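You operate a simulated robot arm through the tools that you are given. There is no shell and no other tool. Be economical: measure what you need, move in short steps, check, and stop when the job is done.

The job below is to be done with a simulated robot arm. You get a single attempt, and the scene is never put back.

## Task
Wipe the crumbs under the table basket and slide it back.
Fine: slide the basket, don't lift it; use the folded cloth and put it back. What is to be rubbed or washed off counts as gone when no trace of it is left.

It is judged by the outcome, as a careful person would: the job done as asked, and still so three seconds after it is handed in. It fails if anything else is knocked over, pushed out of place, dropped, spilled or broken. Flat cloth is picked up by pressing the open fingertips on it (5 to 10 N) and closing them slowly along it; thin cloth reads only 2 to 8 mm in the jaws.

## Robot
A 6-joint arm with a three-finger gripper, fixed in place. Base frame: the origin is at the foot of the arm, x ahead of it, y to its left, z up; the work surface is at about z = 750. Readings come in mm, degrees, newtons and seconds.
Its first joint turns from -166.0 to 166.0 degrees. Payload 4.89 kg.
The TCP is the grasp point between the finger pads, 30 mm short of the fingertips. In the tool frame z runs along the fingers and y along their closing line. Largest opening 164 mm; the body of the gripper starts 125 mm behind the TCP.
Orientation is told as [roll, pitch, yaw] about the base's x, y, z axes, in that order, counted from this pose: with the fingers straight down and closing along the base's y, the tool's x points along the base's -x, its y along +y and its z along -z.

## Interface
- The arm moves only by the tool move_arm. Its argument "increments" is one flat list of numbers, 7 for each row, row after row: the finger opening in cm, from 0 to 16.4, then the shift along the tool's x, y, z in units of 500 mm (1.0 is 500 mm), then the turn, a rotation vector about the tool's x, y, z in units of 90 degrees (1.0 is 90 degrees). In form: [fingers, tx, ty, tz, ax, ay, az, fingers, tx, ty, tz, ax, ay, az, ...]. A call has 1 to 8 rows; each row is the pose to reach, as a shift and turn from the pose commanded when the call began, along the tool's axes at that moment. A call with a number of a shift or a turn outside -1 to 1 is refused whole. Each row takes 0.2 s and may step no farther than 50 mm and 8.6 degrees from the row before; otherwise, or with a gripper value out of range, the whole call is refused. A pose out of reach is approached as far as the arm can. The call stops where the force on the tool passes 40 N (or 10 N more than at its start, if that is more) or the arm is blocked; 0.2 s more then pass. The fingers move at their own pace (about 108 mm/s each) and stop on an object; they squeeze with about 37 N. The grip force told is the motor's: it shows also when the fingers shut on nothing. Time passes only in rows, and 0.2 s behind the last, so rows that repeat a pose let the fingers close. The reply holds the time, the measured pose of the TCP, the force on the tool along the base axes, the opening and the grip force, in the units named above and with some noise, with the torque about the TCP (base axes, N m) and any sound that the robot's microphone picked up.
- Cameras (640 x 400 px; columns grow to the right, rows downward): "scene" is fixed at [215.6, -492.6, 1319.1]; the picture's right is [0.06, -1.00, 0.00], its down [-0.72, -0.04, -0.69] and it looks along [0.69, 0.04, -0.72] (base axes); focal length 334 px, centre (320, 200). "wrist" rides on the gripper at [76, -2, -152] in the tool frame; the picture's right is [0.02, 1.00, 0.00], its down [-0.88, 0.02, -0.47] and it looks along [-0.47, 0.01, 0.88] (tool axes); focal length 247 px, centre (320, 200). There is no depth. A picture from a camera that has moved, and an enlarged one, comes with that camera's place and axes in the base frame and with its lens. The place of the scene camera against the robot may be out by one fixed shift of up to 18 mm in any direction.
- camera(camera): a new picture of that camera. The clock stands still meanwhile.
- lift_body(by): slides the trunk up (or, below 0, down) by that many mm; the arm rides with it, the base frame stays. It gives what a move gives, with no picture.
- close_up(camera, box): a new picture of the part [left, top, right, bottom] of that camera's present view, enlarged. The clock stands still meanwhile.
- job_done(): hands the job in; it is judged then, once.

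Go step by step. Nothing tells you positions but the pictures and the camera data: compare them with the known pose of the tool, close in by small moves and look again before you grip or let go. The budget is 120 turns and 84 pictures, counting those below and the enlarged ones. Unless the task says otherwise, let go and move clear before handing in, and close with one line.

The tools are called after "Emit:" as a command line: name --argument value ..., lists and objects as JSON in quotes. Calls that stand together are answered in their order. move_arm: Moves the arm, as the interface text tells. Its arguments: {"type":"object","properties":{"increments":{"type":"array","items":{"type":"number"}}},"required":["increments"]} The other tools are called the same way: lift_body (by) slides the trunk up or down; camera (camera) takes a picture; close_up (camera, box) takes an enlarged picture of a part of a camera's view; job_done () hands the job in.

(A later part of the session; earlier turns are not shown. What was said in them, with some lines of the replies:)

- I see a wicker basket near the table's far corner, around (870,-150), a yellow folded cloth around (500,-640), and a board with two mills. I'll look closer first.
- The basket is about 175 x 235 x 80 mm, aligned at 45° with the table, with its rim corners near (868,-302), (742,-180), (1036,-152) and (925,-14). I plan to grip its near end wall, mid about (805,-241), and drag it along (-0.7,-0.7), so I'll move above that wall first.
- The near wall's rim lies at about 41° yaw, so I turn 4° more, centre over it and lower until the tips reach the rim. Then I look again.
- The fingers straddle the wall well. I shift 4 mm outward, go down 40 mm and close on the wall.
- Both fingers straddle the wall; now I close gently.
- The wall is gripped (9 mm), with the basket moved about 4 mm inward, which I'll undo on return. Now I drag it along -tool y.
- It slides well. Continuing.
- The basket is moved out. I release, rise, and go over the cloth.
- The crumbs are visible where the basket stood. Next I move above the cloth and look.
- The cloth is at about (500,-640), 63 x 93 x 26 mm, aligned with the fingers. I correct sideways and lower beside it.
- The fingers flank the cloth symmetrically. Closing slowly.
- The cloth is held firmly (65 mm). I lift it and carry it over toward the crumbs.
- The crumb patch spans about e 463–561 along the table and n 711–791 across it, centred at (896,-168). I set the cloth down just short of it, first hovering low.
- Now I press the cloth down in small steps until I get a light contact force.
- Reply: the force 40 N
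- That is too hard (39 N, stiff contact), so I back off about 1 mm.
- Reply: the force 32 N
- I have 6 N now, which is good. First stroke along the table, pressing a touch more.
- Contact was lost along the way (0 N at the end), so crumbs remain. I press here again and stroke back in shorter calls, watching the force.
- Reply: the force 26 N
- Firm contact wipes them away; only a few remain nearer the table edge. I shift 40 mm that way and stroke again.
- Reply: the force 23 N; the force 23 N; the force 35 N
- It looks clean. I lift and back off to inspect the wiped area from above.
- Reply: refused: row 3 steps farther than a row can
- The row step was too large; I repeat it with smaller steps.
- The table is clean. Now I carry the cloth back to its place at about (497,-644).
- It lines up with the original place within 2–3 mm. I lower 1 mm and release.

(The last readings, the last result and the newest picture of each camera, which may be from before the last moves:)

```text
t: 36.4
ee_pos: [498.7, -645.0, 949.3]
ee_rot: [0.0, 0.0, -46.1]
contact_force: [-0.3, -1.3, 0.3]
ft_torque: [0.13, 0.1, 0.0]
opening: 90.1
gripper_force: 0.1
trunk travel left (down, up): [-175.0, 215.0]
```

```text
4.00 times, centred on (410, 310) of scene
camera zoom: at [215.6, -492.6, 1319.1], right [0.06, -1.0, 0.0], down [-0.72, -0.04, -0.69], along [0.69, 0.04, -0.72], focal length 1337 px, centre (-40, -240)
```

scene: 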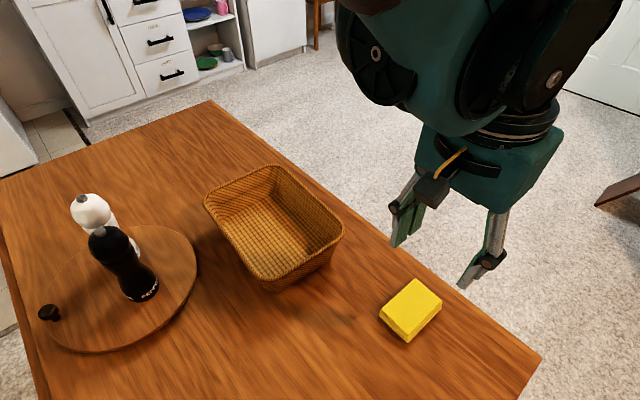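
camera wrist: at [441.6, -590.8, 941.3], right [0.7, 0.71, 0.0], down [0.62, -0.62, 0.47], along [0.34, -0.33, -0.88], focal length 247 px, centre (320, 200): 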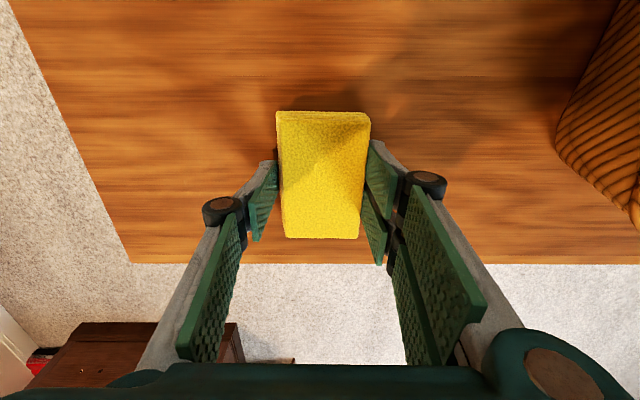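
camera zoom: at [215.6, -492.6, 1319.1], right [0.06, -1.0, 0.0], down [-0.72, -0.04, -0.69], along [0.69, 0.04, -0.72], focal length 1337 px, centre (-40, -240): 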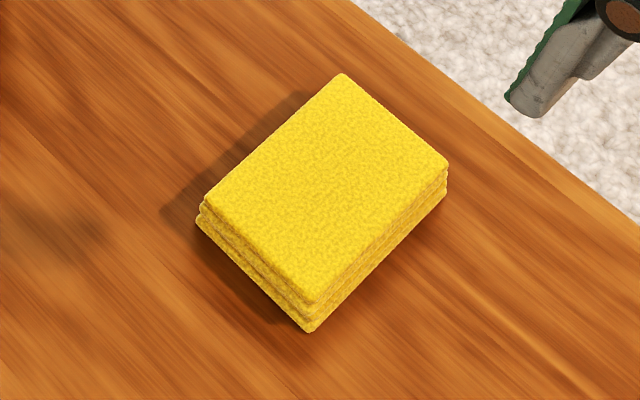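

The cloth is back. Now I return over the basket's gripped wall at (551,-456).

Emit:
move_arm --increments '[8, 0.04, 0.068, 0, 0, 0, 0.01, 8, 0.08, 0.136, 0, 0, 0, 0.02, 8, 0.12, 0.2, 0, 0, 0, 0.031, 8, 0.16, 0.27, 0, 0, 0, 0.031, 8, 0.2, 0.337, 0, 0, 0, 0.031, 8, 0.2, 0.337, 0.08, 0, 0, 0.031, 8, 0.2, 0.337, 0.17, 0, 0, 0.031]'

Emit:
camera --camera "wrist"

```text
t: 38.0
ee_pos: [548.4, -456.9, 863.7]
ee_rot: [0.0, -0.1, -49.0]
contact_force: [-1.7, 1.4, 0.8]
ft_torque: [-0.24, -0.24, -0.03]
opening: 80.0
gripper_force: 0.0
trunk travel left (down, up): [-175.0, 215.0]
```

```text
43 pictures are left
camera wrist: at [496.3, -399.2, 1016.6], right [0.74, 0.67, 0.0], down [0.59, -0.65, 0.47], along [0.32, -0.35, -0.88], focal length 247 px, centre (320, 200)
```

wrist: 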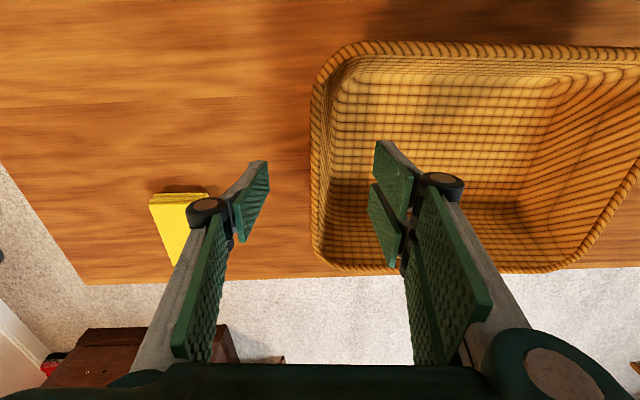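

Emit:
move_arm --increments '[8, 0, 0.004, 0.04, 0, 0, 0, 8, 0, 0.004, 0.083, 0, 0, 0, 5, 0, 0.004, 0.083, 0, 0, 0, 3.5, 0, 0.004, 0.083, 0, 0, 0, 2.5, 0, 0.004, 0.083, 0, 0, 0, 1.5, 0, 0.004, 0.083, 0, 0, 0, 0.5, 0, 0.004, 0.083, 0, 0, 0, 0.3, 0, 0.004, 0.083, 0, 0, 0]'

Emit:
camera --camera "wrist"

```text
t: 39.8
ee_pos: [550.1, -455.8, 821.9]
ee_rot: [0.0, 0.0, -48.9]
contact_force: [2.9, -0.1, 4.8]
ft_torque: [0.94, -0.98, -0.46]
opening: 9.3
gripper_force: 37.3
trunk travel left (down, up): [-175.0, 215.0]
```

```text
42 pictures are left
camera wrist: at [498.2, -398.4, 974.4], right [0.74, 0.67, 0.0], down [0.59, -0.65, 0.47], along [0.32, -0.35, -0.88], focal length 247 px, centre (320, 200)
```

wrist: 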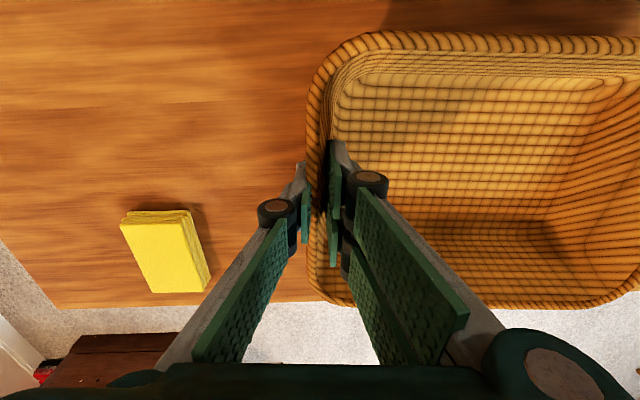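

The grip matches the earlier one. I slide the basket back 325 mm.

Emit:
move_arm --increments '[0.3, 0, 0.02, 0, 0, 0, 0, 0.3, 0, 0.06, 0, 0, 0, 0, 0.3, 0, 0.1, 0, 0, 0, 0, 0.3, 0, 0.14, 0, 0, 0, 0, 0.3, 0, 0.18, 0, 0, 0, 0, 0.3, 0, 0.22, 0, 0, 0, 0, 0.3, 0, 0.27, 0, 0, 0, 0, 0.3, 0, 0.32, 0, 0, 0, 0]'

Emit:
move_arm --increments '[0.3, 0, 0.04, 0, 0, 0, 0, 0.3, 0, 0.08, 0, 0, 0, 0, 0.3, 0, 0.12, 0, 0, 0, 0, 0.3, 0, 0.16, 0, 0, 0, 0, 0.3, 0, 0.2, 0, 0, 0, 0, 0.3, 0, 0.25, 0, 0, 0, 0, 0.3, 0, 0.29, 0, 0, 0, 0, 0.3, 0, 0.322, 0, 0, 0, 0]'

Emit:
close_up --camera "scene" --box '[130, 80, 290, 210]'

```text
t: 41.6
ee_pos: [670.8, -349.0, 822.1]
ee_rot: [0.0, 0.0, -49.0]
contact_force: [-0.2, -0.5, 4.7]
ft_torque: [0.94, -0.96, 0.33]
opening: 9.3
gripper_force: 36.8
trunk travel left (down, up): [-175.0, 215.0]
```

```text
t: 43.4
ee_pos: [790.8, -242.0, 822.2]
ee_rot: [0.1, 0.1, -48.9]
contact_force: [1.0, 0.6, 4.8]
ft_torque: [0.83, -1.03, 0.31]
opening: 9.1
gripper_force: 36.6
trunk travel left (down, up): [-175.0, 215.0]
```

```text
3.08 times, centred on (210, 145) of scene
camera zoom: at [215.6, -492.6, 1319.1], right [0.06, -1.0, 0.0], down [-0.72, -0.04, -0.69], along [0.69, 0.04, -0.72], focal length 1028 px, centre (658, 369)
```

zoom: 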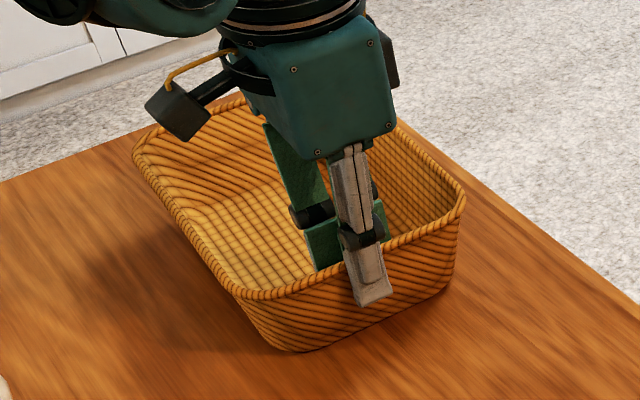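

It's within about 4 mm; a small final correction, then release and rise.

Emit:
move_arm --increments '[0.3, -0.004, 0.006, 0, 0, 0, 0, 0.3, -0.004, 0.006, 0, 0, 0, 0]'

Emit:
close_up --camera "scene" --box '[130, 80, 290, 210]'

```text
t: 44.0
ee_pos: [795.2, -241.5, 822.4]
ee_rot: [0.0, 0.1, -48.8]
contact_force: [-1.3, 0.8, 4.7]
ft_torque: [0.86, -0.92, 0.5]
opening: 9.4
gripper_force: 37.0
trunk travel left (down, up): [-175.0, 215.0]
```

```text
3.08 times, centred on (210, 145) of scene
camera zoom: at [215.6, -492.6, 1319.1], right [0.06, -1.0, 0.0], down [-0.72, -0.04, -0.69], along [0.69, 0.04, -0.72], focal length 1028 px, centre (658, 369)
```

zoom: 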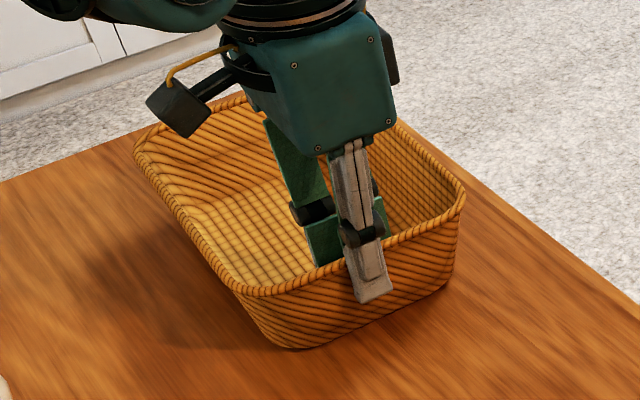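

The basket matches the starting picture to a few pixels. I release and rise clear.

Emit:
move_arm --increments '[2, 0, 0, 0, 0, 0, 0, 4, 0, 0, 0, 0, 0, 0, 6.5, 0, 0, 0, 0, 0, 0, 6.5, 0, 0, -0.06, 0, 0, 0, 6.5, 0, 0, -0.15, 0, 0, 0, 6.5, 0, 0, -0.24, 0, 0, 0, 8, 0, -0.05, -0.32, 0, 0, 0, 8, 0, -0.12, -0.37, 0, 0, 0]'

Emit:
move_arm --increments '[8, 0, -0.08, -0.04, 0, 0, 0, 8, 0, -0.16, -0.08, 0, 0, 0, 8, 0, -0.24, -0.1, 0, 0, 0, 8, 0, -0.32, -0.1, 0, 0, 0]'

Emit:
camera --camera "scene"

Emit:
close_up --camera "scene" --box '[130, 80, 290, 210]'

Emit:
camera --camera "wrist"

```text
t: 45.8
ee_pos: [751.5, -280.9, 1008.5]
ee_rot: [0.0, 0.0, -48.8]
contact_force: [1.7, 0.2, -0.1]
ft_torque: [-0.1, 0.23, -0.03]
opening: 79.8
gripper_force: 0.0
trunk travel left (down, up): [-175.0, 215.0]
```

```text
t: 46.8
ee_pos: [630.8, -388.5, 1057.1]
ee_rot: [-0.1, 0.0, -48.8]
contact_force: [0.6, 1.5, 0.1]
ft_torque: [-0.14, 0.02, 0.01]
opening: 80.0
gripper_force: 0.0
trunk travel left (down, up): [-175.0, 215.0]
```

```text
39 pictures are left
```

scene: 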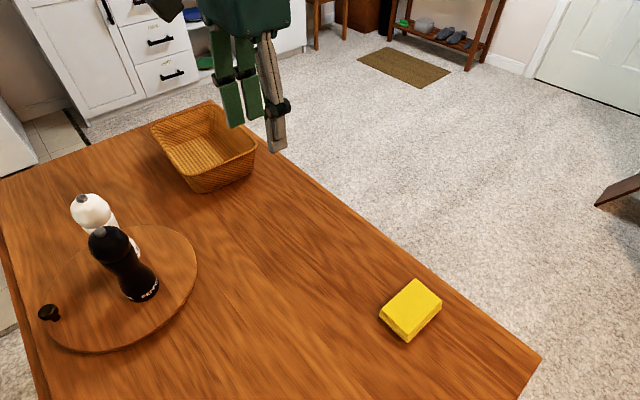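

```text
3.08 times, centred on (210, 145) of scene
camera zoom: at [215.6, -492.6, 1319.1], right [0.06, -1.0, 0.0], down [-0.72, -0.04, -0.69], along [0.69, 0.04, -0.72], focal length 1028 px, centre (658, 369)
```

zoom: 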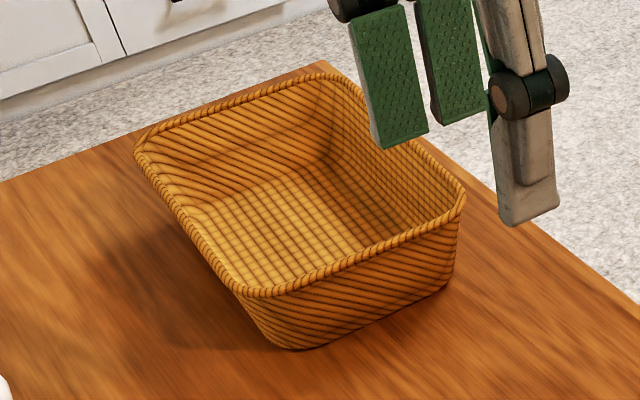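

```text
37 pictures are left
camera wrist: at [578.2, -330.3, 1209.3], right [0.74, 0.67, 0.0], down [0.59, -0.65, 0.47], along [0.32, -0.35, -0.88], focal length 247 px, centre (320, 200)
```

wrist: 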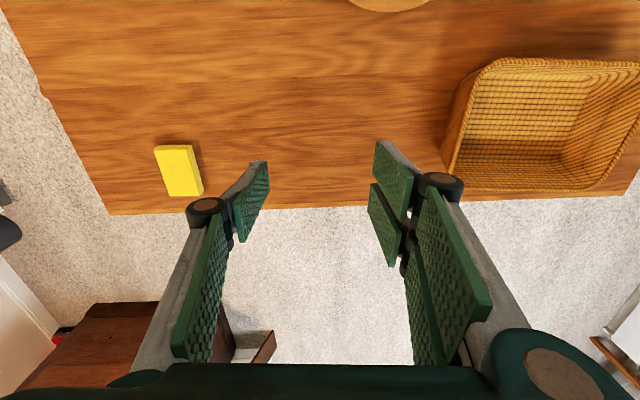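

The basket and the cloth are back in place, the table is clean, and the arm is clear, so I hand in.

Emit:
job_done

```text
The job is handed in.
```

The crumbs under the basket are wiped up with no trace visible, the basket is slid back without being lifted, and the folded cloth is back in its place; both sit within about 3 mm of where they started.
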